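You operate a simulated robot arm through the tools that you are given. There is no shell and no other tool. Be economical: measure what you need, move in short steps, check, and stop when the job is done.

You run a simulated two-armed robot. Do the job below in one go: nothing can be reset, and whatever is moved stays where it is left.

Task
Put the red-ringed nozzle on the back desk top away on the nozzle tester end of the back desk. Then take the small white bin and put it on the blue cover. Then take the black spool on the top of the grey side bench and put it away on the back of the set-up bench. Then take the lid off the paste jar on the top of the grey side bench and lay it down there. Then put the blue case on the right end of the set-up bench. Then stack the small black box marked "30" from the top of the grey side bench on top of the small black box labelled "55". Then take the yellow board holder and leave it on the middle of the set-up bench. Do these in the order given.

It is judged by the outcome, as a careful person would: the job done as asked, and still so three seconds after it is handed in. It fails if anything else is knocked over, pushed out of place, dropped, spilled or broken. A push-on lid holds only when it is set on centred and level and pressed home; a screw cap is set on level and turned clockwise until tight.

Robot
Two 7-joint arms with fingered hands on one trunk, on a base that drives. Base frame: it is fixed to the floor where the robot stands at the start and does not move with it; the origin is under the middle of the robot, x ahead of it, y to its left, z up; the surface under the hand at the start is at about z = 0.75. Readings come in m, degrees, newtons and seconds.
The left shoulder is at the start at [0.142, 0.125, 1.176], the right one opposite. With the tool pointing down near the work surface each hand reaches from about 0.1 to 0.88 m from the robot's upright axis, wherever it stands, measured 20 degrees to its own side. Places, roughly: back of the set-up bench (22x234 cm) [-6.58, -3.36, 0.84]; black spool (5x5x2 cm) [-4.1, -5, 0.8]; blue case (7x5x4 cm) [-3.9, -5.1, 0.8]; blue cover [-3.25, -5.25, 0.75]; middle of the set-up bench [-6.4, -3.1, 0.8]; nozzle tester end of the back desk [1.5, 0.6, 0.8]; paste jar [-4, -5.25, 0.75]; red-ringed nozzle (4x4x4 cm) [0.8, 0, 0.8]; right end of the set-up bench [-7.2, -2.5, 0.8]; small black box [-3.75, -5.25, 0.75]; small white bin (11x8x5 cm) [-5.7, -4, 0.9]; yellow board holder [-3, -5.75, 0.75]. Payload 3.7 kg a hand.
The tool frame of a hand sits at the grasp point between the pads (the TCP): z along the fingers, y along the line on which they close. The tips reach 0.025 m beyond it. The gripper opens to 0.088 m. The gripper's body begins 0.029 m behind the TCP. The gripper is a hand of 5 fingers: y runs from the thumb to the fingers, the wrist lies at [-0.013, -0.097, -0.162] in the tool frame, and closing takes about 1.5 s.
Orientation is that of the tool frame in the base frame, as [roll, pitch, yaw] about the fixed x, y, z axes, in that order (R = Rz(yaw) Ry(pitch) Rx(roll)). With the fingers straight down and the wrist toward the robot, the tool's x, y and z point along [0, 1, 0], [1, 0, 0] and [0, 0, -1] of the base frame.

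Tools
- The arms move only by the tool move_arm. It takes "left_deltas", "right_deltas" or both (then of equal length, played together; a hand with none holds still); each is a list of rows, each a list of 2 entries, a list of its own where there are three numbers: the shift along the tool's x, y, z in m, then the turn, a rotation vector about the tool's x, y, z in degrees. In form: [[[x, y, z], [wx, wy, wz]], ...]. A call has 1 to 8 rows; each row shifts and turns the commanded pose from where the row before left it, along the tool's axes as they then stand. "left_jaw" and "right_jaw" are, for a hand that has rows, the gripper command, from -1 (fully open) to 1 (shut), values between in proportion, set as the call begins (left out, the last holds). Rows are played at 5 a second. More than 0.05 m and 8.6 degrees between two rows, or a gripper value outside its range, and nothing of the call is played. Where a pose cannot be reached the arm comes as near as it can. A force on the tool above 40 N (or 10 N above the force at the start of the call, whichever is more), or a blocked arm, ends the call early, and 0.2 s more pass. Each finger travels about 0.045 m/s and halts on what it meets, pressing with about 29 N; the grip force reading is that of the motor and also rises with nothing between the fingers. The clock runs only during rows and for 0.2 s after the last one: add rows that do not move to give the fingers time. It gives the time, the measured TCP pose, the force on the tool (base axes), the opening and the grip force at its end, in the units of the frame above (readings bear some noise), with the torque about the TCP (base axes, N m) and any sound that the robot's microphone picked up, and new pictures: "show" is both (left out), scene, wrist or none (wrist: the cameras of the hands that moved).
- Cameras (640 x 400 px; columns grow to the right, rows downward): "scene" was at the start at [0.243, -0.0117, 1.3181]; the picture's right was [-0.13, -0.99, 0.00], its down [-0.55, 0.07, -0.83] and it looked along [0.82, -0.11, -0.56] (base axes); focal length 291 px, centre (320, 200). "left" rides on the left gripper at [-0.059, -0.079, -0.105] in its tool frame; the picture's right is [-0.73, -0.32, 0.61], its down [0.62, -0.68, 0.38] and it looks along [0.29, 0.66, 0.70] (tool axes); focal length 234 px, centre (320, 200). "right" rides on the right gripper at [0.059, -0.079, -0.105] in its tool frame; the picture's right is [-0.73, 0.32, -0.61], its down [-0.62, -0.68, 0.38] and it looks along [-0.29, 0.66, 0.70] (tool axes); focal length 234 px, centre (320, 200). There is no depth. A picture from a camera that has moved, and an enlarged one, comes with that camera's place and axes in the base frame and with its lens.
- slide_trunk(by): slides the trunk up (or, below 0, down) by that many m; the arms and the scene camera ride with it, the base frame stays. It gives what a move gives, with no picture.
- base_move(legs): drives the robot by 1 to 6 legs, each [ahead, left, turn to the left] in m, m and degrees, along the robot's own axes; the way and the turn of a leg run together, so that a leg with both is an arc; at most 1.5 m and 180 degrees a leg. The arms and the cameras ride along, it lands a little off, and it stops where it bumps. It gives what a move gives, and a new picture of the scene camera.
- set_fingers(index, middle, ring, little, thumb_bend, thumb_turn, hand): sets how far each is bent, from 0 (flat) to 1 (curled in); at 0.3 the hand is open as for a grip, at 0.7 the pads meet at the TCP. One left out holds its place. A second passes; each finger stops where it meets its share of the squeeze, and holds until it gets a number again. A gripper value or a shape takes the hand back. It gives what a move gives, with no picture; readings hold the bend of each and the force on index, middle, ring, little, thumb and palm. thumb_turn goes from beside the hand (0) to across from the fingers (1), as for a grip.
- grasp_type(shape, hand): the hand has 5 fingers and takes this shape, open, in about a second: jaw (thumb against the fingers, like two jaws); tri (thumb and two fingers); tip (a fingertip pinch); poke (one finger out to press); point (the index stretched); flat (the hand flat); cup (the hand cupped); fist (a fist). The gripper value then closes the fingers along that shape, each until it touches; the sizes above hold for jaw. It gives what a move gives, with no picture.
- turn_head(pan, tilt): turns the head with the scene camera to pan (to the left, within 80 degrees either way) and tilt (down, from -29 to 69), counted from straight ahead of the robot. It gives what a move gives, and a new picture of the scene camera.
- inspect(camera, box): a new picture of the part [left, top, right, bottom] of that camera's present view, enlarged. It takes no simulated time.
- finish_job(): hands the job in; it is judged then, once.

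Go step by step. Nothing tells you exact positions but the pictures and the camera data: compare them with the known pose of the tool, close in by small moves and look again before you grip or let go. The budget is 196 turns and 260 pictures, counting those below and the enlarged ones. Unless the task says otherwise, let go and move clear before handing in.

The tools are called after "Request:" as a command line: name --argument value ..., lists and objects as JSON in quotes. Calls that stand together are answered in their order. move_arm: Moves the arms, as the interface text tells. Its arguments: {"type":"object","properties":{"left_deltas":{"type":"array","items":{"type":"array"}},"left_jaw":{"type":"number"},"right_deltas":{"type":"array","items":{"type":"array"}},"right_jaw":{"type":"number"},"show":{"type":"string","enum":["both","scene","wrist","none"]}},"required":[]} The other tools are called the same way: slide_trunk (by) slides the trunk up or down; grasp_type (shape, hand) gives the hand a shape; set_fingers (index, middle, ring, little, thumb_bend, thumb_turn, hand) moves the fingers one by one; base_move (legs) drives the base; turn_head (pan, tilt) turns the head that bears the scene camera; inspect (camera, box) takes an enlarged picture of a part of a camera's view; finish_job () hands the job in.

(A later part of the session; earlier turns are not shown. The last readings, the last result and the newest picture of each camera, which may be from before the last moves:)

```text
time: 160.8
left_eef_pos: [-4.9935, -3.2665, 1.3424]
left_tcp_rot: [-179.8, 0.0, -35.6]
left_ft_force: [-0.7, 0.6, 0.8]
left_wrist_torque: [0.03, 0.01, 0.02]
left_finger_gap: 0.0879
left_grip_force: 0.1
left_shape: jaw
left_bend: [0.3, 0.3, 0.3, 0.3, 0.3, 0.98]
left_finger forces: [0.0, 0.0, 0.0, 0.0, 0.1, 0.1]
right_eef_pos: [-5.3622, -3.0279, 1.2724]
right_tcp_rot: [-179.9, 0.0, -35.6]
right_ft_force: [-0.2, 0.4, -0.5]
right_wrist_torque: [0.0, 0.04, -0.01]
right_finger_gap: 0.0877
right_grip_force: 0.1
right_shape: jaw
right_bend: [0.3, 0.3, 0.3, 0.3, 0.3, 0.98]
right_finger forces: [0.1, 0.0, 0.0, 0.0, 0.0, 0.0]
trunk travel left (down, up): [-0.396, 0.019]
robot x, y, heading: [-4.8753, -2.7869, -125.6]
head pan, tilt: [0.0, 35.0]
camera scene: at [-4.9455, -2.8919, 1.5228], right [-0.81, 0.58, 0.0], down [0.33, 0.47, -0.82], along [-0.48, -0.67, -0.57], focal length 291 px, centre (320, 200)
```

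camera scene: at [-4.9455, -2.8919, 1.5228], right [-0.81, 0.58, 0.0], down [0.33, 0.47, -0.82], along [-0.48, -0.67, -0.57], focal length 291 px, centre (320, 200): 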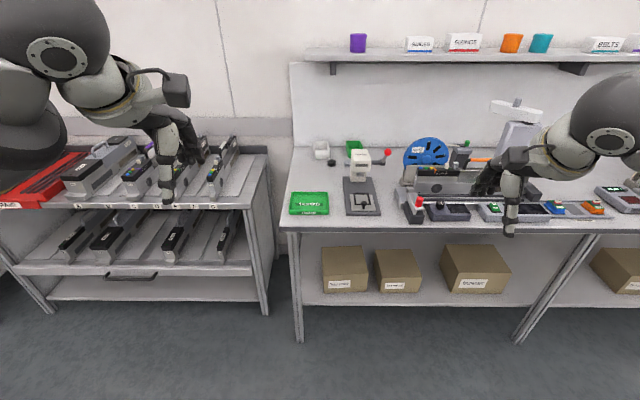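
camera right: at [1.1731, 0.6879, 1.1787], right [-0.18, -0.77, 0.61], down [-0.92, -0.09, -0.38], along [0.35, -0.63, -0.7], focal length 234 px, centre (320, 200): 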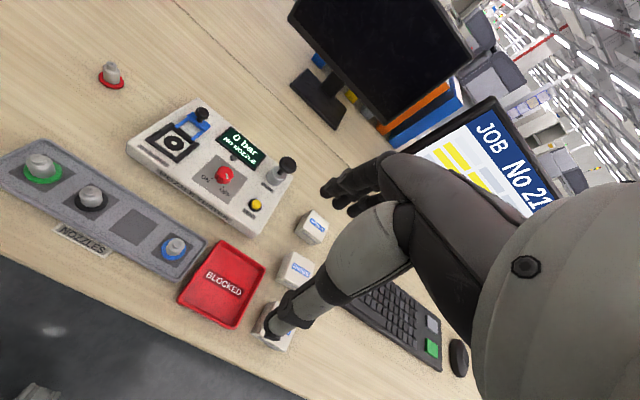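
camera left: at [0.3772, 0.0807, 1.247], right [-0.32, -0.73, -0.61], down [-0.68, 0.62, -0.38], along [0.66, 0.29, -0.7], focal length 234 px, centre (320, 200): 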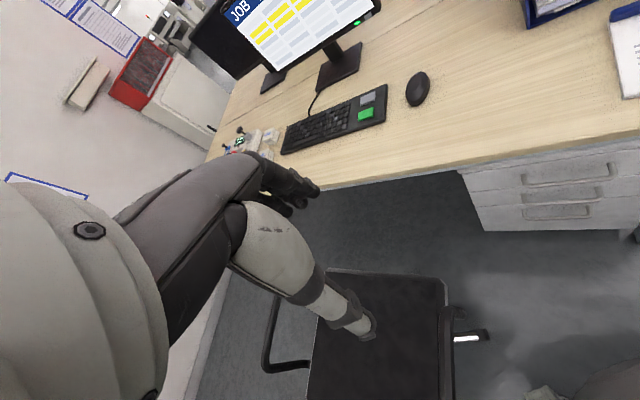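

The small white bin stands at about [-5.78, -4.06, 0.86] on the left end of the bench. I enlarge it and look at its shape.

Request:
inspect --camera "scene" --box '[270, 120, 430, 220]'

Request:
slide_trunk --by -0.1

Request:
base_move --legs '[[0.35, -0.2, -1.2], [0.25, 0, 0]]'

```text
4.00 times, centred on (350, 170) of scene
camera zoom: at [-4.9455, -2.8919, 1.5228], right [-0.81, 0.58, 0.0], down [0.33, 0.47, -0.82], along [-0.48, -0.67, -0.57], focal length 1166 px, centre (200, 320)
```

zoom: 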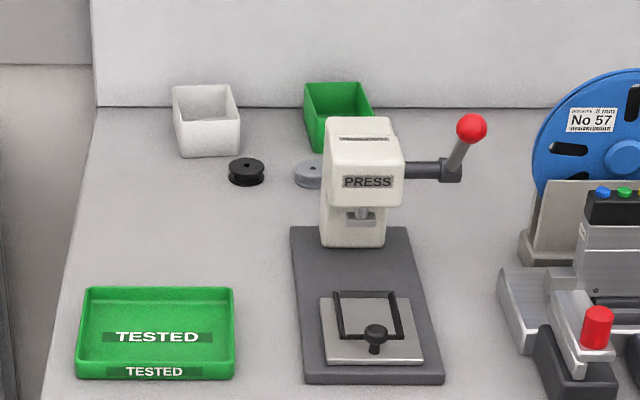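

```text
time: 162.1
left_eef_pos: [-4.9928, -3.2652, 1.245]
left_tcp_rot: [-179.9, 0.0, -35.7]
left_ft_force: [-0.6, 0.1, -0.3]
left_wrist_torque: [0.0, -0.01, 0.03]
left_finger_gap: 0.0876
left_grip_force: 0.0
left_shape: jaw
left_bend: [0.3, 0.3, 0.3, 0.3, 0.3, 0.98]
left_finger forces: [0.0, 0.0, 0.0, 0.1, 0.0, 0.1]
right_eef_pos: [-5.3616, -3.0277, 1.1738]
right_tcp_rot: [-180.0, 0.0, -35.5]
right_ft_force: [0.1, 0.4, -0.7]
right_wrist_torque: [-0.01, -0.01, -0.01]
right_finger_gap: 0.0881
right_grip_force: 0.1
right_shape: jaw
right_bend: [0.3, 0.3, 0.3, 0.3, 0.3, 0.98]
right_finger forces: [0.0, 0.1, 0.0, 0.0, 0.1, 0.0]
trunk travel left (down, up): [-0.296, 0.119]
robot x, y, heading: [-4.8708, -2.7862, -125.7]
head pan, tilt: [0.0, 35.0]
```

```text
time: 166.0
left_eef_pos: [-5.5148, -3.6308, 1.2443]
left_tcp_rot: [-179.8, -0.1, -36.5]
left_ft_force: [0.1, 0.6, -0.6]
left_wrist_torque: [0.01, 0.0, 0.05]
left_finger_gap: 0.0878
left_grip_force: 0.1
left_shape: jaw
left_bend: [0.3, 0.3, 0.3, 0.3, 0.3, 0.98]
left_finger forces: [0.0, 0.0, 0.0, 0.0, 0.0, 0.0]
right_eef_pos: [-5.8801, -3.3881, 1.1722]
right_tcp_rot: [-179.9, 0.0, -36.3]
right_ft_force: [0.5, -0.5, -0.2]
right_wrist_torque: [-0.02, -0.02, -0.05]
right_finger_gap: 0.0879
right_grip_force: 0.1
right_shape: jaw
right_bend: [0.3, 0.3, 0.3, 0.3, 0.3, 0.98]
right_finger forces: [0.0, 0.0, 0.0, 0.0, 0.0, 0.1]
trunk travel left (down, up): [-0.296, 0.119]
robot x, y, heading: [-5.3869, -3.1533, -126.7]
head pan, tilt: [0.0, 35.0]
camera scene: at [-5.4779, -3.2795, 1.4209], right [-0.8, 0.59, 0.0], down [0.34, 0.46, -0.82], along [-0.49, -0.66, -0.57], focal length 291 px, centre (320, 200)
```

scene: 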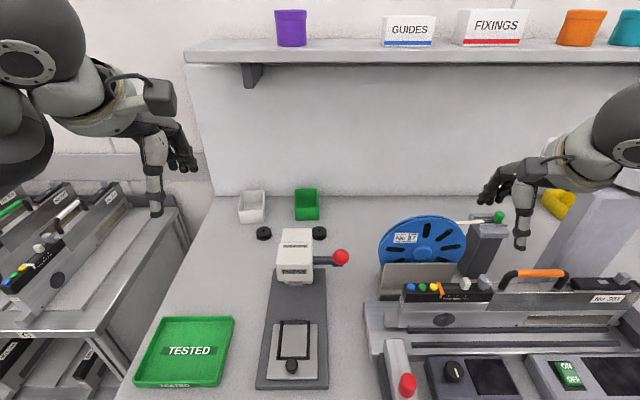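

The bin is at about [-5.75, -4.02], 8 cm wide and 11 cm deep, with a small black roll and a press in front of it. I edge 6 cm closer and bring the left hand low over it in a three-finger shape, to pinch its front wall.

Request:
base_move --legs '[[0.06, 0, 0]]'

Request:
grasp_type --shape "tri" --hand "left"

Request:
move_arm --left_deltas '[[[0, 0, 0.045], [0, 0, 0]], [[0, 0, 0.045], [0, 0, 0]], [[0, 0.02, 0.04], [0, 0, 0]], [[0.01, 0.045, 0.01], [0, 0, 0]], [[0.01, 0.045, 0.01], [0, 0, 0]], [[0.01, 0.045, 0.01], [0, 0, 0]], [[0.01, 0.045, 0.01], [0, 0, 0]]]'

```text
time: 167.0
left_eef_pos: [-5.551, -3.68, 1.2418]
left_tcp_rot: [-179.8, 0.0, -36.4]
left_ft_force: [-0.2, 0.5, -0.4]
left_wrist_torque: [0.0, 0.01, 0.01]
left_finger_gap: 0.0876
left_grip_force: 0.0
left_shape: jaw
left_bend: [0.3, 0.3, 0.3, 0.3, 0.3, 0.98]
left_finger forces: [0.1, 0.0, 0.1, 0.0, 0.1, 0.1]
right_eef_pos: [-5.9158, -3.4362, 1.1719]
right_tcp_rot: [-179.9, 0.0, -36.4]
right_ft_force: [0.4, -0.3, 0.6]
right_wrist_torque: [0.02, 0.01, -0.02]
right_finger_gap: 0.0877
right_grip_force: 0.1
right_shape: jaw
right_bend: [0.3, 0.3, 0.3, 0.3, 0.3, 0.98]
right_finger forces: [0.0, 0.1, 0.0, 0.0, 0.0, 0.1]
trunk travel left (down, up): [-0.296, 0.119]
robot x, y, heading: [-5.4203, -3.205, -126.6]
head pan, tilt: [0.0, 35.0]
camera scene: at [-5.514, -3.3281, 1.4208], right [-0.8, 0.59, 0.0], down [0.34, 0.46, -0.82], along [-0.49, -0.66, -0.57], focal length 291 px, centre (320, 200)
```

scene: 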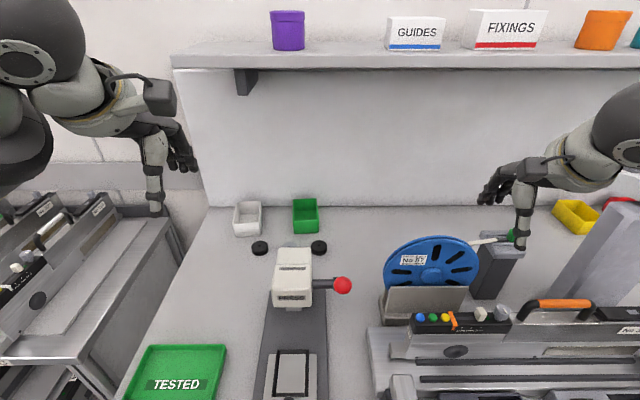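

```text
time: 167.9
left_eef_pos: [-5.5515, -3.6797, 1.2432]
left_tcp_rot: [-179.7, 0.0, -36.5]
left_ft_force: [-0.3, 0.1, 0.2]
left_wrist_torque: [0.02, 0.01, 0.0]
left_finger_gap: 0.0875
left_grip_force: 0.0
left_shape: tri
left_bend: [0.3, 0.3, 0.99, 0.99, 0.3, 0.98]
left_finger forces: [0.0, 0.0, 0.1, 0.0, 0.0, 0.0]
right_eef_pos: [-5.9153, -3.4348, 1.1722]
right_tcp_rot: [-179.9, 0.0, -36.3]
right_ft_force: [0.2, 0.3, 0.0]
right_wrist_torque: [-0.01, 0.0, 0.02]
right_finger_gap: 0.0877
right_grip_force: 0.1
right_shape: jaw
right_bend: [0.3, 0.3, 0.3, 0.3, 0.3, 0.98]
right_finger forces: [0.0, 0.1, 0.0, 0.0, 0.1, 0.0]
trunk travel left (down, up): [-0.296, 0.119]
robot x, y, heading: [-5.4185, -3.1994, -126.4]
head pan, tilt: [0.0, 35.0]
```

```text
time: 169.5
left_eef_pos: [-5.6371, -3.8629, 1.073]
left_tcp_rot: [-179.8, -0.1, -36.5]
left_ft_force: [-0.4, -0.4, -0.3]
left_wrist_torque: [0.02, -0.01, -0.02]
left_finger_gap: 0.0876
left_grip_force: 0.1
left_shape: tri
left_bend: [0.3, 0.3, 0.99, 0.99, 0.3, 0.98]
left_finger forces: [0.1, 0.0, 0.0, 0.1, 0.0, 0.1]
right_eef_pos: [-5.9163, -3.436, 1.1733]
right_tcp_rot: [180.0, 0.0, -36.3]
right_ft_force: [0.6, -0.6, -0.5]
right_wrist_torque: [0.02, -0.02, -0.03]
right_finger_gap: 0.0879
right_grip_force: 0.1
right_shape: jaw
right_bend: [0.3, 0.3, 0.3, 0.3, 0.3, 0.98]
right_finger forces: [0.0, 0.0, 0.0, 0.1, 0.0, 0.1]
trunk travel left (down, up): [-0.296, 0.119]
robot x, y, heading: [-5.4204, -3.2013, -126.7]
head pan, tilt: [0.0, 35.0]
camera scene: at [-5.5138, -3.3274, 1.4209], right [-0.8, 0.59, 0.0], down [0.34, 0.46, -0.82], along [-0.49, -0.66, -0.57], focal length 291 px, centre (320, 200)
camera left: at [-5.6381, -3.7653, 1.1785], right [-0.39, 0.69, -0.61], down [0.91, 0.18, -0.38], along [-0.16, -0.7, -0.7], focal length 234 px, centre (320, 200)
```

scene: 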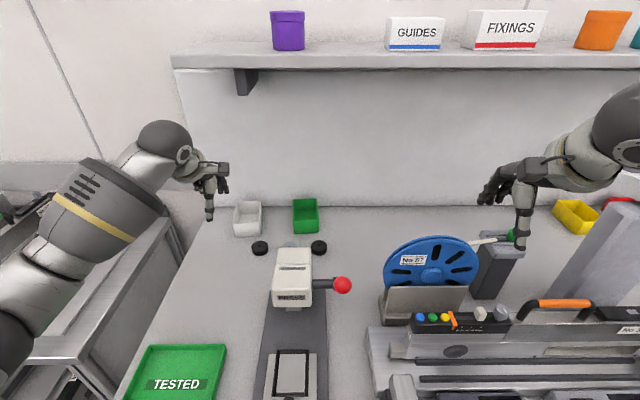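
left: 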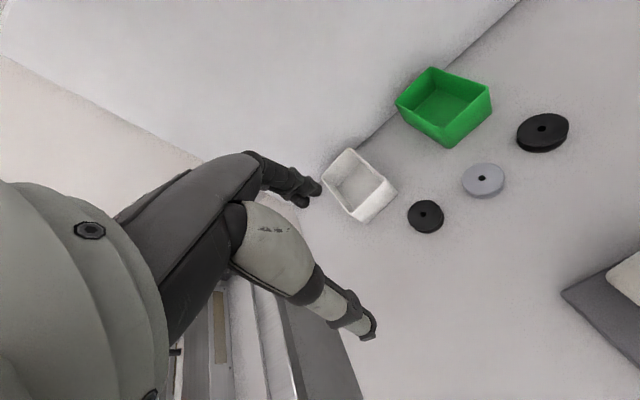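

The wrist camera puts the bin's front rim at about [-5.73, -3.957] and turned about 11° from my heading. I go above the front wall, turn the hand to match and narrow the fingers.

Request:
move_arm --left_deltas '[[[-0.005, 0.035, 0.005], [0, 0, 0]], [[-0.005, 0.035, 0.005], [0, 0, 0]], [[-0.005, 0.035, 0.005], [0, 0, 0]], [[-0.005, 0.026, 0.005], [0, 0, 0]], [[0, 0, 0.0], [0, 0, -5.5]], [[0, 0, 0], [0, 0, -5.5]], [[0, 0, 0], [0, 0, 0]]]' --left_jaw -0.1

```text
time: 171.1
left_eef_pos: [-5.7319, -3.9567, 1.0517]
left_tcp_rot: [-179.8, -0.1, -25.5]
left_ft_force: [-0.5, 0.4, 0.2]
left_wrist_torque: [-0.03, 0.01, -0.02]
left_finger_gap: 0.0489
left_grip_force: 0.1
left_shape: tri
left_bend: [0.74, 0.42, 0.99, 0.99, 0.67, 1.0]
left_finger forces: [0.0, 0.0, 0.0, 0.1, 0.0, 0.0]
right_eef_pos: [-5.916, -3.4353, 1.1727]
right_tcp_rot: [-179.8, 0.0, -36.4]
right_ft_force: [-0.7, 0.1, 0.5]
right_wrist_torque: [0.05, -0.02, 0.03]
right_finger_gap: 0.0875
right_grip_force: 0.0
right_shape: jaw
right_bend: [0.3, 0.3, 0.3, 0.3, 0.3, 0.98]
right_finger forces: [0.1, 0.1, 0.1, 0.0, 0.0, 0.0]
trunk travel left (down, up): [-0.296, 0.119]
robot x, y, heading: [-5.4211, -3.2015, -126.8]
head pan, tilt: [0.0, 35.0]
camera scene: at [-5.5128, -3.327, 1.421], right [-0.8, 0.59, 0.0], down [0.34, 0.46, -0.82], along [-0.49, -0.66, -0.57], focal length 291 px, centre (320, 200)
camera left: at [-5.7506, -3.8609, 1.1574], right [-0.52, 0.6, -0.61], down [0.86, 0.35, -0.38], along [-0.02, -0.72, -0.7], focal length 234 px, centre (320, 200)
```

scene: 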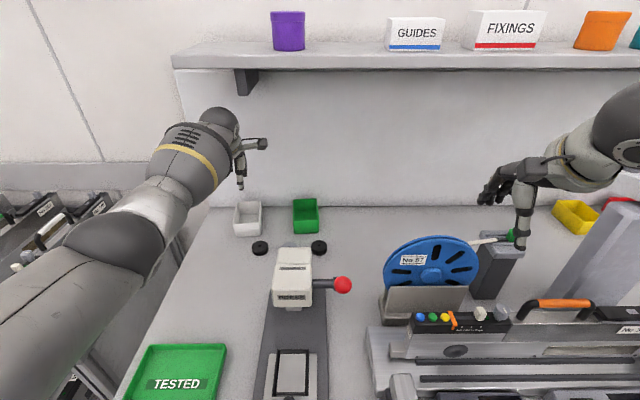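
left: 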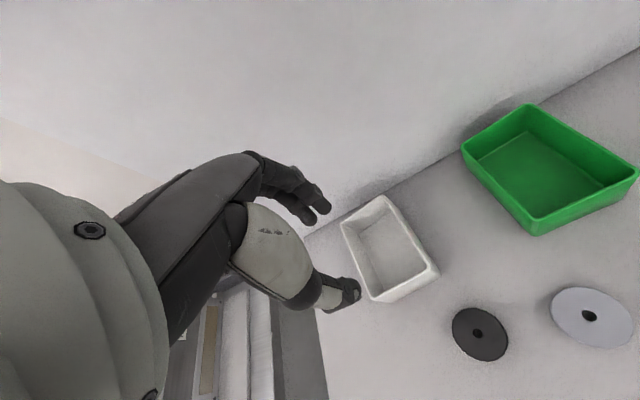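

The hand is over the front wall. I trim the heading by 3° and lower partway.

Request:
move_arm --left_deltas '[[[0.005, 0, 0.03], [0, 0, 3]], [[0, 0, 0.03], [0, 0, 0]], [[0, 0, 0.03], [0, 0, 0]], [[0, 0, 0.03], [0, 0, 0]]]' --show "wrist"

Request:
inspect --camera "scene" --box '[180, 120, 340, 220]'

```text
time: 172.1
left_eef_pos: [-5.7235, -3.9538, 0.9354]
left_tcp_rot: [-179.9, 0.0, -28.5]
left_ft_force: [-0.2, -0.4, -0.2]
left_wrist_torque: [0.02, 0.01, 0.05]
left_finger_gap: 0.0488
left_grip_force: 0.0
left_shape: tri
left_bend: [0.74, 0.42, 0.99, 0.99, 0.67, 1.0]
left_finger forces: [0.0, 0.0, 0.0, 0.1, 0.0, 0.0]
left hand out of reach, approached as far as the arm can: row 4
right_eef_pos: [-5.9153, -3.4352, 1.1729]
right_tcp_rot: [-179.9, 0.1, -36.5]
right_ft_force: [0.4, -0.9, 0.4]
right_wrist_torque: [0.01, 0.0, -0.01]
right_finger_gap: 0.0876
right_grip_force: 0.1
right_shape: jaw
right_bend: [0.3, 0.3, 0.3, 0.3, 0.3, 0.98]
right_finger forces: [0.0, 0.0, 0.0, 0.0, 0.0, 0.1]
trunk travel left (down, up): [-0.296, 0.119]
robot x, y, heading: [-5.4215, -3.201, -126.4]
head pan, tilt: [0.0, 35.0]
camera left: at [-5.7387, -3.8562, 1.0392], right [-0.48, 0.63, -0.61], down [0.87, 0.3, -0.38], along [-0.06, -0.71, -0.7], focal length 234 px, centre (320, 200)
```

left: 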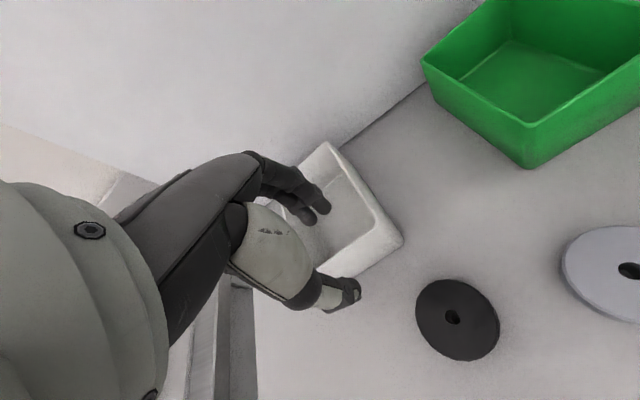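

```text
4.00 times, centred on (260, 170) of scene
camera zoom: at [-5.5126, -3.3274, 1.4209], right [-0.8, 0.59, 0.0], down [0.34, 0.46, -0.82], along [-0.49, -0.66, -0.57], focal length 1166 px, centre (560, 320)
```

zoom: 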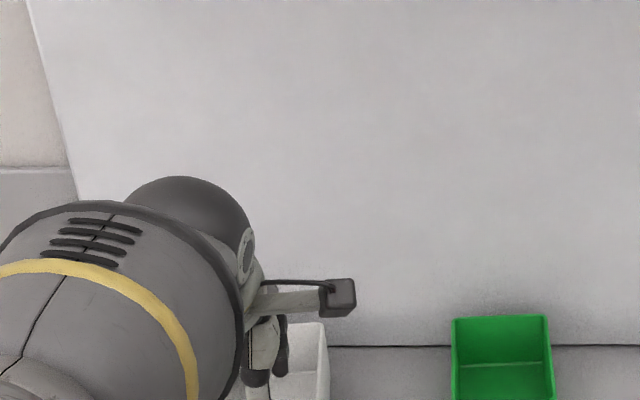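

The thumb is outside and the fingers are inside the front wall, but the arm is at its downward limit. I back the hand 8 mm and lower by sliding the trunk down 5 cm.

Request:
move_arm --left_deltas '[[[0, -0.008, 0], [0, 0, 0]]]' --show "none"

Request:
slide_trunk --by -0.03

Request:
move_arm --left_deltas '[[[0, 0, 0], [0, 0, 0]]]' --show "wrist"

```text
time: 172.5
left_eef_pos: [-5.7198, -3.9464, 0.9345]
left_tcp_rot: [-179.9, 0.0, -28.5]
left_ft_force: [0.4, 0.2, 0.6]
left_wrist_torque: [0.02, 0.01, 0.02]
left_finger_gap: 0.0489
left_grip_force: 0.0
left_shape: tri
left_bend: [0.74, 0.42, 0.99, 0.99, 0.67, 1.0]
left_finger forces: [0.1, 0.1, 0.1, 0.1, 0.0, 0.0]
right_eef_pos: [-5.9159, -3.4339, 1.1725]
right_tcp_rot: [-179.9, 0.0, -36.5]
right_ft_force: [-0.2, -0.3, 0.1]
right_wrist_torque: [0.0, -0.05, 0.01]
right_finger_gap: 0.0878
right_grip_force: 0.1
right_shape: jaw
right_bend: [0.3, 0.3, 0.3, 0.3, 0.3, 0.98]
right_finger forces: [0.1, 0.1, 0.0, 0.0, 0.0, 0.0]
trunk travel left (down, up): [-0.296, 0.119]
robot x, y, heading: [-5.4214, -3.2012, -126.7]
head pan, tilt: [0.0, 35.0]
```

```text
time: 173.2
left_eef_pos: [-5.7192, -3.9445, 0.9055]
left_tcp_rot: [179.9, 0.1, -28.5]
left_ft_force: [0.6, 0.0, 0.2]
left_wrist_torque: [0.01, 0.0, 0.02]
left_finger_gap: 0.0487
left_grip_force: 0.0
left_shape: tri
left_bend: [0.74, 0.42, 0.99, 0.99, 0.67, 1.0]
left_finger forces: [0.0, 0.0, 0.1, 0.0, 0.0, 0.1]
right_eef_pos: [-5.9155, -3.4334, 1.1447]
right_tcp_rot: [180.0, 0.0, -36.5]
right_ft_force: [0.7, 0.1, 0.3]
right_wrist_torque: [-0.01, 0.03, 0.0]
right_finger_gap: 0.088
right_grip_force: 0.0
right_shape: jaw
right_bend: [0.3, 0.3, 0.3, 0.3, 0.3, 0.98]
right_finger forces: [0.1, 0.0, 0.0, 0.0, 0.0, 0.0]
trunk travel left (down, up): [-0.266, 0.149]
robot x, y, heading: [-5.4196, -3.2013, -126.6]
head pan, tilt: [0.0, 35.0]
```

```text
time: 173.6
left_eef_pos: [-5.7197, -3.9459, 0.9045]
left_tcp_rot: [-179.9, -0.1, -28.6]
left_ft_force: [-1.1, 1.3, -0.3]
left_wrist_torque: [-0.02, 0.01, -0.01]
left_finger_gap: 0.049
left_grip_force: 0.1
left_shape: tri
left_bend: [0.74, 0.42, 0.99, 0.99, 0.67, 1.0]
left_finger forces: [0.0, 0.0, 0.0, 0.0, 0.0, 0.0]
right_eef_pos: [-5.9159, -3.4346, 1.1433]
right_tcp_rot: [-179.9, 0.1, -36.5]
right_ft_force: [0.0, 0.4, 0.7]
right_wrist_torque: [0.0, -0.01, 0.01]
right_finger_gap: 0.0876
right_grip_force: 0.0
right_shape: jaw
right_bend: [0.3, 0.3, 0.3, 0.3, 0.3, 0.98]
right_finger forces: [0.1, 0.0, 0.0, 0.0, 0.1, 0.0]
trunk travel left (down, up): [-0.266, 0.149]
robot x, y, heading: [-5.4227, -3.2018, -126.5]
head pan, tilt: [0.0, 35.0]
camera left: at [-5.7342, -3.8487, 1.0085], right [-0.48, 0.63, -0.61], down [0.87, 0.3, -0.38], along [-0.06, -0.71, -0.7], focal length 234 px, centre (320, 200)
```

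left: 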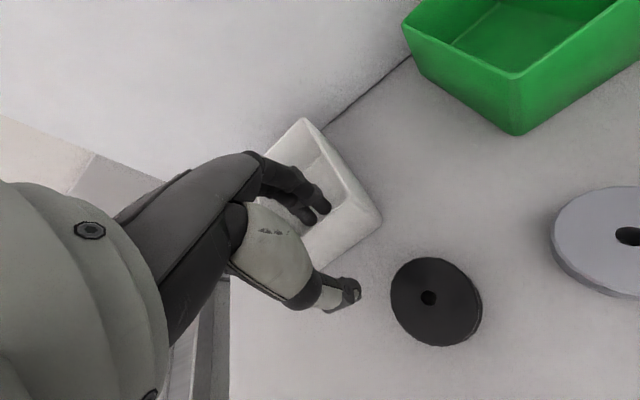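

The wall is between thumb and fingers, a bit nearer the fingers. I shift 6 mm forward and lower another 2.5 cm.

Request:
move_arm --left_deltas '[[[0, 0.006, 0], [0, 0, 0]]]' --show "none"

Request:
slide_trunk --by -0.025

Request:
move_arm --left_deltas '[[[0, 0, 0], [0, 0, 0]]]' --show "wrist"

```text
time: 174.0
left_eef_pos: [-5.7219, -3.9505, 0.9021]
left_tcp_rot: [-179.9, -0.1, -28.5]
left_ft_force: [-0.4, -0.1, -0.1]
left_wrist_torque: [0.01, -0.02, 0.02]
left_finger_gap: 0.0489
left_grip_force: 0.0
left_shape: tri
left_bend: [0.74, 0.42, 0.99, 0.99, 0.67, 1.0]
left_finger forces: [0.0, 0.1, 0.1, 0.0, 0.0, 0.1]
right_eef_pos: [-5.9154, -3.4346, 1.1429]
right_tcp_rot: [-179.9, 0.1, -36.4]
right_ft_force: [0.8, 0.1, -1.1]
right_wrist_torque: [0.0, 0.01, 0.01]
right_finger_gap: 0.088
right_grip_force: 0.0
right_shape: jaw
right_bend: [0.3, 0.3, 0.3, 0.3, 0.3, 0.98]
right_finger forces: [0.0, 0.0, 0.0, 0.0, 0.0, 0.0]
trunk travel left (down, up): [-0.266, 0.149]
robot x, y, heading: [-5.4214, -3.2023, -126.5]
head pan, tilt: [0.0, 35.0]
```

```text
time: 174.7
left_eef_pos: [-5.7229, -3.9506, 0.8854]
left_tcp_rot: [179.5, -0.1, -28.5]
left_ft_force: [0.8, -3.0, 24.2]
left_wrist_torque: [-0.41, -0.5, -0.03]
left_finger_gap: 0.0484
left_grip_force: 0.1
left_shape: tri
left_bend: [0.74, 0.42, 1.0, 0.99, 0.67, 1.0]
left_finger forces: [0.0, 0.0, 13.7, 10.7, 0.1, 0.1]
right_eef_pos: [-5.9139, -3.4324, 1.1191]
right_tcp_rot: [179.8, -0.1, -36.6]
right_ft_force: [0.6, 0.4, -0.2]
right_wrist_torque: [0.03, 0.01, 0.0]
right_finger_gap: 0.0878
right_grip_force: 0.0
right_shape: jaw
right_bend: [0.3, 0.3, 0.3, 0.3, 0.3, 0.98]
right_finger forces: [0.0, 0.0, 0.0, 0.0, 0.1, 0.0]
trunk travel left (down, up): [-0.241, 0.174]
robot x, y, heading: [-5.4196, -3.2039, -126.5]
head pan, tilt: [0.0, 35.0]
```

```text
time: 175.1
left_eef_pos: [-5.7228, -3.9514, 0.8859]
left_tcp_rot: [179.5, 0.1, -28.4]
left_ft_force: [1.7, -4.7, 25.5]
left_wrist_torque: [-0.45, -0.55, -0.02]
left_finger_gap: 0.0487
left_grip_force: 0.0
left_shape: tri
left_bend: [0.74, 0.42, 1.0, 0.99, 0.67, 1.0]
left_finger forces: [0.0, 0.1, 14.5, 12.3, 0.0, 0.0]
right_eef_pos: [-5.9144, -3.433, 1.1192]
right_tcp_rot: [179.9, -0.1, -36.6]
right_ft_force: [-0.3, 0.0, 0.1]
right_wrist_torque: [-0.01, -0.02, 0.02]
right_finger_gap: 0.0879
right_grip_force: 0.1
right_shape: jaw
right_bend: [0.3, 0.3, 0.3, 0.3, 0.3, 0.98]
right_finger forces: [0.0, 0.0, 0.1, 0.0, 0.0, 0.0]
trunk travel left (down, up): [-0.241, 0.174]
robot x, y, heading: [-5.4211, -3.2, -126.5]
head pan, tilt: [0.0, 35.0]
camera left: at [-5.7366, -3.8533, 0.9892], right [-0.49, 0.63, -0.61], down [0.87, 0.3, -0.39], along [-0.06, -0.72, -0.69], focal length 234 px, centre (320, 200)
```

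left: 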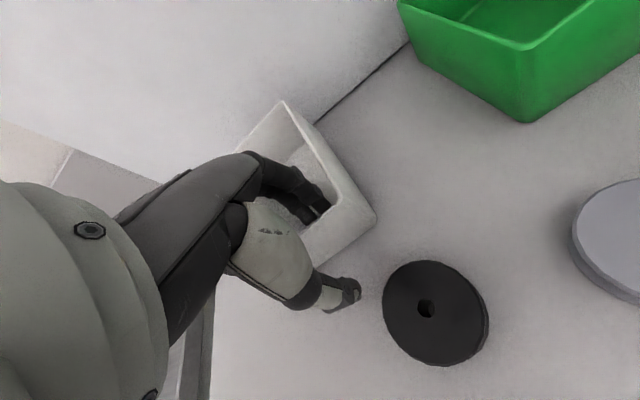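

The curled fingers rest on the rim, so the fingertips are deep enough. I ease up 8 mm and close on the wall.

Request:
move_arm --left_deltas '[[[0, 0, -0.007], [0, 0, 0]], [[0, 0, 0], [0, 0, 0]]]' --show "none"

Request:
move_arm --left_deltas '[[[0, 0, 0], [0, 0, 0]], [[0, 0, 0], [0, 0, 0]], [[0, 0, 0], [0, 0, 0]], [[0, 0, 0], [0, 0, 0]], [[0, 0, 0], [0, 0, 0]], [[0, 0, 0], [0, 0, 0]], [[0, 0, 0], [0, 0, 0]]]' --left_jaw 1 --show "wrist"

```text
time: 175.7
left_eef_pos: [-5.722, -3.9497, 0.8853]
left_tcp_rot: [-179.8, 0.0, -28.5]
left_ft_force: [0.9, -1.0, 15.5]
left_wrist_torque: [-0.2, -0.34, 0.0]
left_finger_gap: 0.0488
left_grip_force: 0.0
left_shape: tri
left_bend: [0.74, 0.42, 1.0, 0.99, 0.67, 1.0]
left_finger forces: [0.0, 0.0, 11.5, 3.8, 0.0, 0.1]
right_eef_pos: [-5.9154, -3.4339, 1.1178]
right_tcp_rot: [-179.9, 0.0, -36.5]
right_ft_force: [0.2, -0.3, -0.7]
right_wrist_torque: [-0.02, -0.02, -0.01]
right_finger_gap: 0.0877
right_grip_force: 0.1
right_shape: jaw
right_bend: [0.3, 0.3, 0.3, 0.3, 0.3, 0.98]
right_finger forces: [0.1, 0.0, 0.0, 0.1, 0.1, 0.1]
trunk travel left (down, up): [-0.241, 0.174]
robot x, y, heading: [-5.4218, -3.2036, -126.6]
head pan, tilt: [0.0, 35.0]
```

```text
time: 177.3
left_eef_pos: [-5.7211, -3.9493, 0.886]
left_tcp_rot: [-179.9, -0.2, -28.4]
left_ft_force: [-1.2, -0.6, 9.4]
left_wrist_torque: [-0.16, -0.24, -0.03]
left_finger_gap: 0.0
left_grip_force: 29.3
left_shape: tri
left_bend: [0.69, 0.69, 1.0, 0.99, 0.67, 1.0]
left_finger forces: [12.9, 12.1, 13.3, 1.3, 25.6, 0.0]
right_eef_pos: [-5.9157, -3.4336, 1.1181]
right_tcp_rot: [-179.9, 0.0, -36.4]
right_ft_force: [-0.8, 0.1, 0.1]
right_wrist_torque: [0.0, -0.01, 0.04]
right_finger_gap: 0.0876
right_grip_force: 0.2
right_shape: jaw
right_bend: [0.3, 0.3, 0.3, 0.3, 0.3, 0.98]
right_finger forces: [0.0, 0.1, 0.1, 0.0, 0.1, 0.0]
trunk travel left (down, up): [-0.241, 0.174]
robot x, y, heading: [-5.4218, -3.2039, -126.7]
head pan, tilt: [0.0, 35.0]
camera left: at [-5.7367, -3.8532, 0.9909], right [-0.48, 0.63, -0.61], down [0.87, 0.3, -0.38], along [-0.06, -0.71, -0.7], focal length 234 px, centre (320, 200)
```

left: 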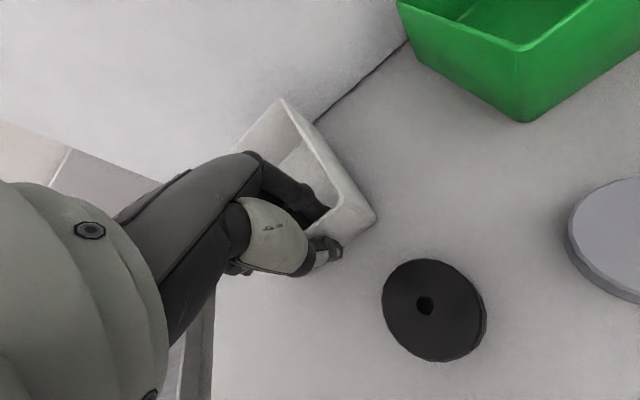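

The fingers closed on the thin wall. I lift a little and check that the bin comes along.

Request:
move_arm --left_deltas '[[[0, 0, -0.02], [0, 0, 0]], [[0, 0, -0.025], [0, 0, 0]], [[0, 0, -0.025], [0, 0, 0]]]'

```text
time: 178.1
left_eef_pos: [-5.7216, -3.9505, 0.9556]
left_tcp_rot: [-179.7, -0.1, -28.6]
left_ft_force: [0.6, -1.3, -0.1]
left_wrist_torque: [0.02, -0.01, 0.02]
left_finger_gap: 0.0001
left_grip_force: 28.8
left_shape: tri
left_bend: [0.69, 0.7, 1.0, 1.0, 0.67, 1.0]
left_finger forces: [14.3, 10.0, 6.1, 0.1, 26.1, 0.1]
right_eef_pos: [-5.9146, -3.4351, 1.1185]
right_tcp_rot: [-179.9, 0.0, -36.5]
right_ft_force: [-0.4, 0.7, -0.6]
right_wrist_torque: [0.0, 0.05, 0.0]
right_finger_gap: 0.0878
right_grip_force: 0.1
right_shape: jaw
right_bend: [0.3, 0.3, 0.3, 0.3, 0.3, 0.98]
right_finger forces: [0.0, 0.1, 0.0, 0.1, 0.0, 0.0]
trunk travel left (down, up): [-0.241, 0.174]
robot x, y, heading: [-5.4207, -3.2018, -126.5]
head pan, tilt: [0.0, 35.0]
camera scene: at [-5.5387, -3.3614, 1.3644], right [-0.8, 0.59, 0.0], down [0.34, 0.46, -0.82], along [-0.49, -0.66, -0.57], focal length 291 px, centre (320, 200)
camera left: at [-5.7369, -3.8536, 1.0597], right [-0.48, 0.63, -0.61], down [0.87, 0.3, -0.38], along [-0.06, -0.71, -0.7], focal length 234 px, centre (320, 200)
```

scene: 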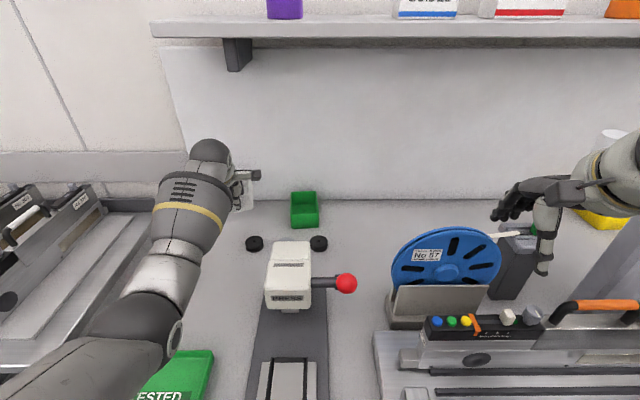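
left: 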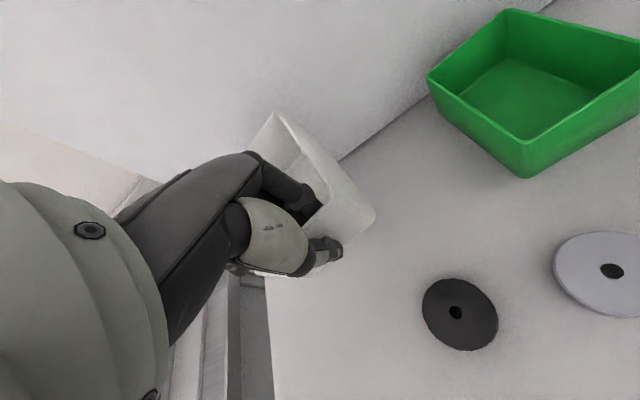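

The bin is up and held. I draw it back out from under the shelf and raise it.

Request:
move_arm --left_deltas '[[[0, -0.03, -0.01], [0, 0, 0]], [[0, -0.04, -0.02], [0, 0, 0]], [[0, -0.04, -0.025], [0, 0, 0]], [[0, -0.04, -0.025], [0, 0, 0]], [[0, -0.04, -0.025], [0, 0, 0]], [[0, -0.04, -0.025], [0, 0, 0]], [[0, -0.04, -0.025], [0, 0, 0]]]' --show "none"

Request:
base_move --legs '[[-0.55, 0, 0]]'

Request:
turn_head --pan 60 --tilt 25

```text
time: 179.7
left_eef_pos: [-5.6348, -3.7833, 1.0627]
left_tcp_rot: [-179.8, -0.2, -28.5]
left_ft_force: [0.6, 0.2, -1.1]
left_wrist_torque: [0.02, -0.02, 0.01]
left_finger_gap: 0.0
left_grip_force: 29.5
left_shape: tri
left_bend: [0.69, 0.7, 1.0, 1.0, 0.67, 1.0]
left_finger forces: [14.0, 10.2, 5.2, 0.0, 25.9, 0.0]
left hand out of reach, approached as far as the arm can: row 6, 7
right_eef_pos: [-5.9168, -3.4361, 1.1174]
right_tcp_rot: [-179.8, 0.0, -36.4]
right_ft_force: [0.3, 0.6, 0.2]
right_wrist_torque: [-0.01, -0.06, 0.0]
right_finger_gap: 0.0877
right_grip_force: 0.1
right_shape: jaw
right_bend: [0.3, 0.3, 0.3, 0.3, 0.3, 0.98]
right_finger forces: [0.1, 0.0, 0.0, 0.0, 0.0, 0.0]
trunk travel left (down, up): [-0.241, 0.174]
robot x, y, heading: [-5.4232, -3.205, -126.3]
head pan, tilt: [0.0, 35.0]
```

```text
time: 182.9
left_eef_pos: [-5.3029, -3.3379, 1.061]
left_tcp_rot: [-179.8, 0.0, -28.1]
left_ft_force: [0.8, -0.3, -0.7]
left_wrist_torque: [0.03, -0.03, -0.04]
left_finger_gap: 0.0
left_grip_force: 28.6
left_shape: tri
left_bend: [0.69, 0.7, 1.0, 1.0, 0.67, 1.0]
left_finger forces: [14.1, 10.1, 5.1, 0.1, 26.0, 0.0]
right_eef_pos: [-5.5867, -2.9925, 1.1171]
right_tcp_rot: [-179.9, 0.0, -35.9]
right_ft_force: [-0.4, 0.2, -0.6]
right_wrist_torque: [0.02, 0.01, -0.02]
right_finger_gap: 0.0876
right_grip_force: 0.1
right_shape: jaw
right_bend: [0.3, 0.3, 0.3, 0.3, 0.3, 0.98]
right_finger forces: [0.0, 0.0, 0.1, 0.1, 0.0, 0.0]
trunk travel left (down, up): [-0.241, 0.174]
robot x, y, heading: [-5.0929, -2.7567, -126.0]
head pan, tilt: [0.0, 35.0]
camera scene: at [-5.2099, -2.9155, 1.3644], right [-0.81, 0.59, 0.0], down [0.34, 0.46, -0.82], along [-0.48, -0.66, -0.57], focal length 291 px, centre (320, 200)
```

scene: 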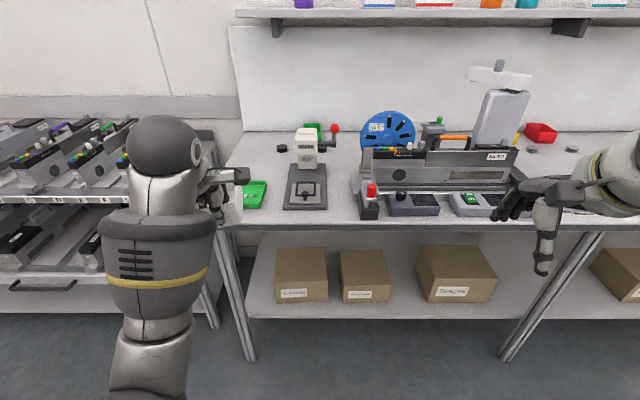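

```text
time: 184.2
left_eef_pos: [-5.303, -3.3392, 1.0615]
left_tcp_rot: [-179.8, -0.1, -28.1]
left_ft_force: [0.1, 0.8, -0.9]
left_wrist_torque: [-0.03, 0.0, 0.0]
left_finger_gap: 0.0
left_grip_force: 28.7
left_shape: tri
left_bend: [0.69, 0.7, 1.0, 1.0, 0.67, 1.0]
left_finger forces: [14.1, 10.2, 5.1, 0.0, 25.8, 0.1]
right_eef_pos: [-5.5864, -2.9928, 1.1178]
right_tcp_rot: [-179.9, 0.0, -36.0]
right_ft_force: [0.7, 0.5, -0.8]
right_wrist_torque: [0.02, 0.0, 0.0]
right_finger_gap: 0.0876
right_grip_force: 0.0
right_shape: jaw
right_bend: [0.3, 0.3, 0.3, 0.3, 0.3, 0.98]
right_finger forces: [0.0, 0.1, 0.0, 0.0, 0.1, 0.0]
trunk travel left (down, up): [-0.241, 0.174]
robot x, y, heading: [-5.0935, -2.7516, -125.8]
head pan, tilt: [60.0, 25.0]
camera scene: at [-5.121, -2.9287, 1.3801], right [-0.91, -0.41, 0.0], down [-0.17, 0.39, -0.91], along [0.37, -0.83, -0.42], focal length 291 px, centre (320, 200)
```

scene: 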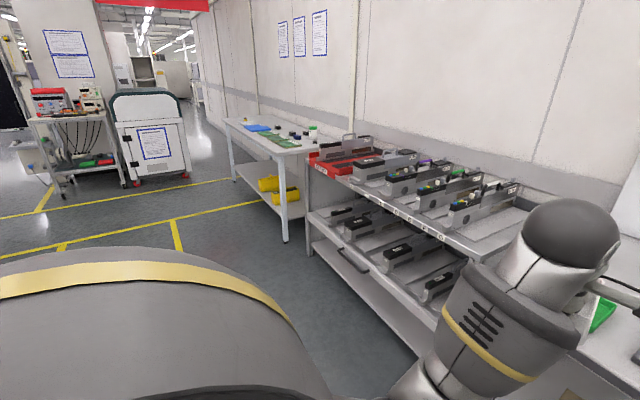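

The grey side bench with the blue cover is further left. I strafe along the aisle to it, keeping clear of the feeder rack.

Request:
base_move --legs '[[-0.1, 0.0, -1.3], [0, 1.3, 0], [0, 1.3, 0]]'

Request:
turn_head --pan 15 --tilt 35

```text
time: 207.9
left_eef_pos: [-3.1752, -4.834, 1.0603]
left_tcp_rot: [-179.8, -0.2, -29.0]
left_ft_force: [-0.1, 0.1, -1.2]
left_wrist_torque: [0.04, -0.02, -0.03]
left_finger_gap: 0.0
left_grip_force: 28.7
left_shape: tri
left_bend: [0.69, 0.7, 1.0, 1.0, 0.67, 1.0]
left_finger forces: [14.1, 10.2, 5.0, 0.1, 25.8, 0.1]
right_eef_pos: [-3.4517, -4.4839, 1.1173]
right_tcp_rot: [-179.9, 0.0, -36.9]
right_ft_force: [0.2, -0.6, 0.3]
right_wrist_torque: [0.03, -0.02, 0.02]
right_finger_gap: 0.0875
right_grip_force: 0.0
right_shape: jaw
right_bend: [0.3, 0.3, 0.3, 0.3, 0.3, 0.98]
right_finger forces: [0.1, 0.1, 0.0, 0.0, 0.0, 0.0]
trunk travel left (down, up): [-0.241, 0.174]
robot x, y, heading: [-2.9601, -4.2588, -126.8]
head pan, tilt: [60.0, 25.0]
camera scene: at [-2.9862, -4.4274, 1.3801], right [-0.92, -0.39, 0.0], down [-0.17, 0.39, -0.91], along [0.35, -0.83, -0.42], focal length 291 px, centre (320, 200)
```

scene: 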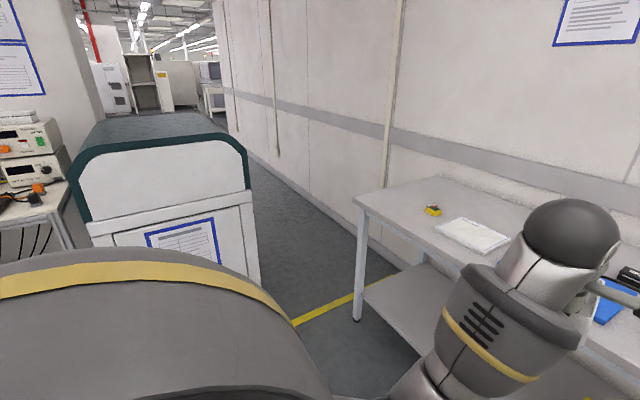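

```text
time: 209.0
left_eef_pos: [-3.175, -4.8344, 1.0613]
left_tcp_rot: [-179.8, -0.1, -29.0]
left_ft_force: [0.6, -0.6, -0.1]
left_wrist_torque: [0.04, -0.02, 0.02]
left_finger_gap: 0.0001
left_grip_force: 28.8
left_shape: tri
left_bend: [0.69, 0.7, 1.0, 1.0, 0.67, 1.0]
left_finger forces: [14.1, 10.4, 5.0, 0.0, 26.0, 0.1]
right_eef_pos: [-3.4527, -4.4846, 1.1164]
right_tcp_rot: [-179.9, 0.0, -36.9]
right_ft_force: [-0.1, -0.2, -0.1]
right_wrist_torque: [-0.02, 0.0, -0.04]
right_finger_gap: 0.0878
right_grip_force: 0.1
right_shape: jaw
right_bend: [0.3, 0.3, 0.3, 0.3, 0.3, 0.98]
right_finger forces: [0.0, 0.0, 0.0, 0.1, 0.0, 0.0]
trunk travel left (down, up): [-0.241, 0.174]
robot x, y, heading: [-2.9568, -4.2549, -126.9]
head pan, tilt: [15.0, 35.0]
camera scene: at [-3.0552, -4.4243, 1.3644], right [-0.93, 0.37, 0.0], down [0.21, 0.53, -0.82], along [-0.31, -0.76, -0.57], focal length 291 px, centre (320, 200)
```

scene: 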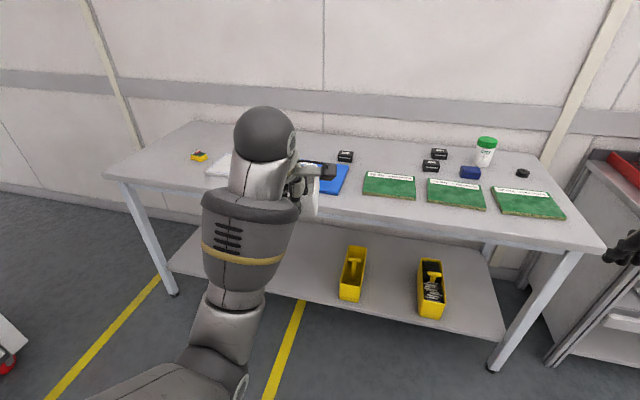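

The blue cover lies on the bench, half hidden by my left arm. I move the arm aside and look closely.

Request:
move_arm --left_deltas '[[[0.045, 0, -0.01], [0, 0, 0]], [[0.045, 0, -0.01], [0, 0, 0]], [[0.045, 0, -0.01], [0, 0, 0]], [[0.045, 0, 0], [0, 0, 0]]]' --show "scene"

Request:
inspect --camera "scene" --box '[180, 120, 380, 245]'

Request:
inspect --camera "scene" --box '[380, 120, 580, 245]'

```text
time: 210.0
left_eef_pos: [-3.0185, -4.9211, 1.0911]
left_tcp_rot: [-179.9, 0.1, -29.0]
left_ft_force: [-0.6, 0.3, -0.2]
left_wrist_torque: [0.06, 0.0, 0.0]
left_finger_gap: 0.0
left_grip_force: 28.7
left_shape: tri
left_bend: [0.69, 0.7, 1.0, 1.0, 0.67, 1.0]
left_finger forces: [14.2, 10.4, 4.8, 0.1, 25.8, 0.0]
right_eef_pos: [-3.4516, -4.4834, 1.1174]
right_tcp_rot: [-179.9, 0.0, -36.9]
right_ft_force: [0.0, 0.2, -0.3]
right_wrist_torque: [-0.01, 0.0, 0.01]
right_finger_gap: 0.0875
right_grip_force: 0.1
right_shape: jaw
right_bend: [0.3, 0.3, 0.3, 0.3, 0.3, 0.98]
right_finger forces: [0.1, 0.0, 0.0, 0.0, 0.0, 0.0]
trunk travel left (down, up): [-0.241, 0.174]
robot x, y, heading: [-2.9579, -4.2566, -127.1]
head pan, tilt: [15.0, 35.0]
camera scene: at [-3.0544, -4.4249, 1.3643], right [-0.93, 0.37, 0.0], down [0.21, 0.53, -0.82], along [-0.31, -0.76, -0.57], focal length 291 px, centre (320, 200)
```

scene: 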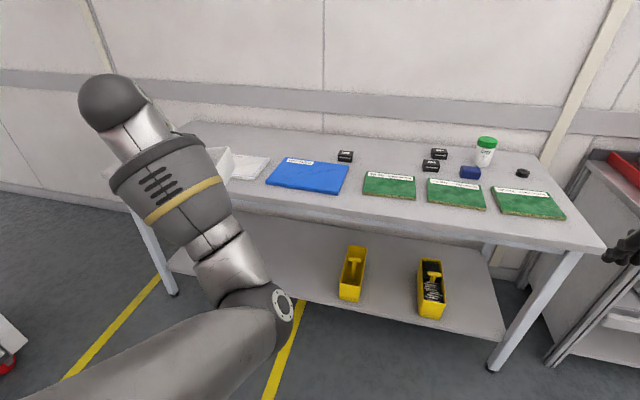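

```text
3.20 times, centred on (280, 182) of scene
camera zoom: at [-3.0544, -4.4249, 1.3643], right [-0.93, 0.37, 0.0], down [0.21, 0.53, -0.82], along [-0.31, -0.76, -0.57], focal length 933 px, centre (448, 256)
```

zoom: 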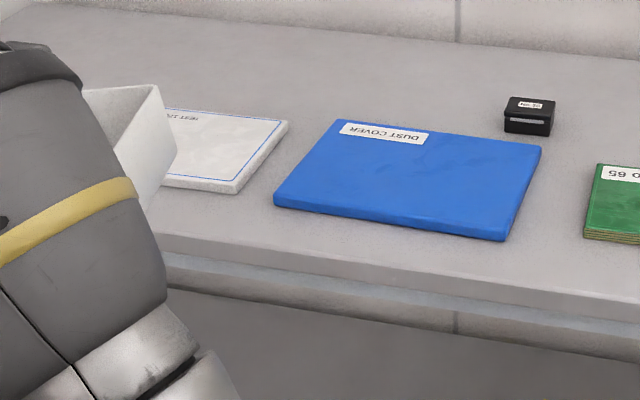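

```text
3.20 times, centred on (480, 182) of scene
camera zoom: at [-3.0544, -4.4249, 1.3643], right [-0.93, 0.37, 0.0], down [0.21, 0.53, -0.82], along [-0.31, -0.76, -0.57], focal length 933 px, centre (-192, 256)
```

zoom: 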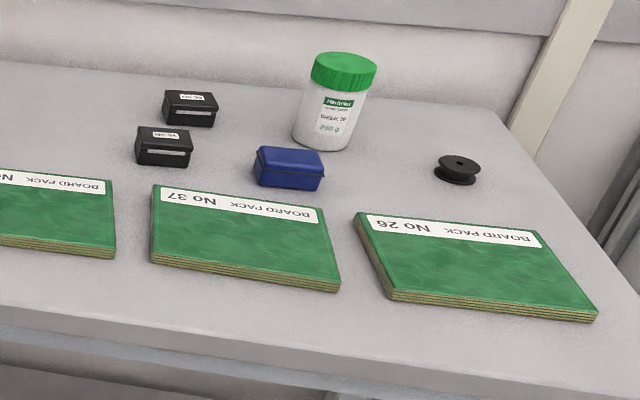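

The dust cover is a flat blue sheet near [-3.4, -5.35]. I drive 0.4 m closer and re-measure.

Request:
base_move --legs '[[0.4, 0.08, 0]]'

Request:
turn_head --pan 15 --tilt 45

```text
time: 212.5
left_eef_pos: [-3.1861, -5.2837, 1.0926]
left_tcp_rot: [-179.8, -0.1, -28.6]
left_ft_force: [0.2, 0.6, -0.7]
left_wrist_torque: [0.05, -0.01, 0.01]
left_finger_gap: 0.0002
left_grip_force: 29.1
left_shape: tri
left_bend: [0.69, 0.7, 1.0, 1.0, 0.67, 1.0]
left_finger forces: [14.1, 10.3, 4.8, 0.1, 26.0, 0.0]
right_eef_pos: [-3.6246, -4.8502, 1.117]
right_tcp_rot: [-180.0, 0.0, -36.5]
right_ft_force: [0.0, 0.0, 0.1]
right_wrist_torque: [0.01, -0.02, -0.01]
right_finger_gap: 0.0879
right_grip_force: 0.1
right_shape: jaw
right_bend: [0.3, 0.3, 0.3, 0.3, 0.3, 0.98]
right_finger forces: [0.1, 0.0, 0.0, 0.0, 0.0, 0.0]
trunk travel left (down, up): [-0.241, 0.174]
robot x, y, heading: [-3.1307, -4.614, -126.6]
head pan, tilt: [15.0, 35.0]
camera scene: at [-3.2261, -4.7876, 1.3643], right [-0.93, 0.37, 0.0], down [0.21, 0.53, -0.82], along [-0.3, -0.76, -0.57], focal length 291 px, centre (320, 200)
```

scene: 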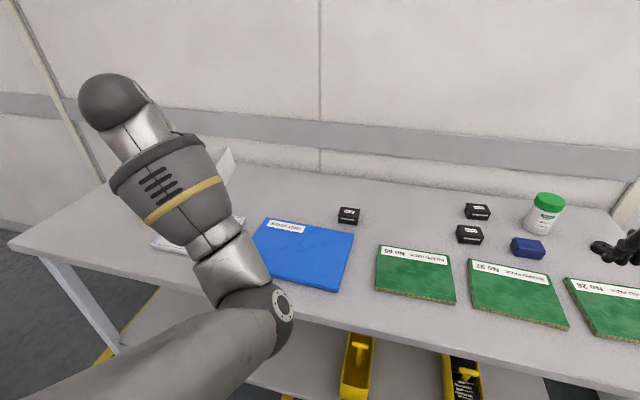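

```text
time: 213.2
left_eef_pos: [-3.1842, -5.2828, 1.0933]
left_tcp_rot: [-179.9, -0.2, -28.5]
left_ft_force: [-0.3, -0.1, -0.9]
left_wrist_torque: [0.04, -0.01, 0.0]
left_finger_gap: 0.0001
left_grip_force: 29.4
left_shape: tri
left_bend: [0.69, 0.7, 1.0, 1.0, 0.67, 1.0]
left_finger forces: [14.1, 10.3, 4.7, 0.0, 25.9, 0.1]
right_eef_pos: [-3.6226, -4.8499, 1.1179]
right_tcp_rot: [-180.0, 0.1, -36.6]
right_ft_force: [-0.1, 0.3, 0.0]
right_wrist_torque: [0.03, -0.01, -0.01]
right_finger_gap: 0.0875
right_grip_force: 0.0
right_shape: jaw
right_bend: [0.3, 0.3, 0.3, 0.3, 0.3, 0.98]
right_finger forces: [0.0, 0.0, 0.1, 0.0, 0.0, 0.0]
trunk travel left (down, up): [-0.241, 0.174]
robot x, y, heading: [-3.1268, -4.6135, -126.3]
head pan, tilt: [15.0, 45.0]
camera scene: at [-3.2234, -4.7808, 1.3496], right [-0.93, 0.37, 0.0], down [0.26, 0.66, -0.71], along [-0.26, -0.66, -0.71], focal length 291 px, centre (320, 200)
```

scene: 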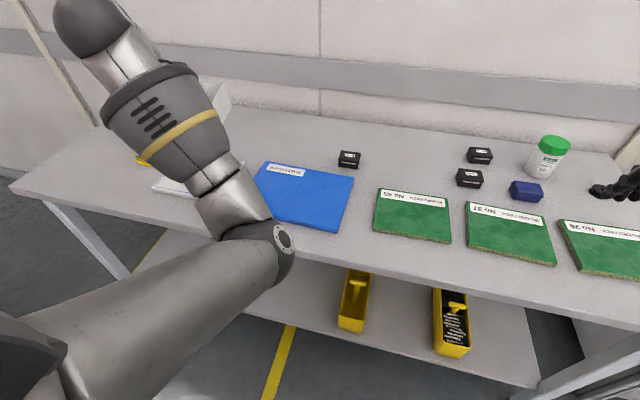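

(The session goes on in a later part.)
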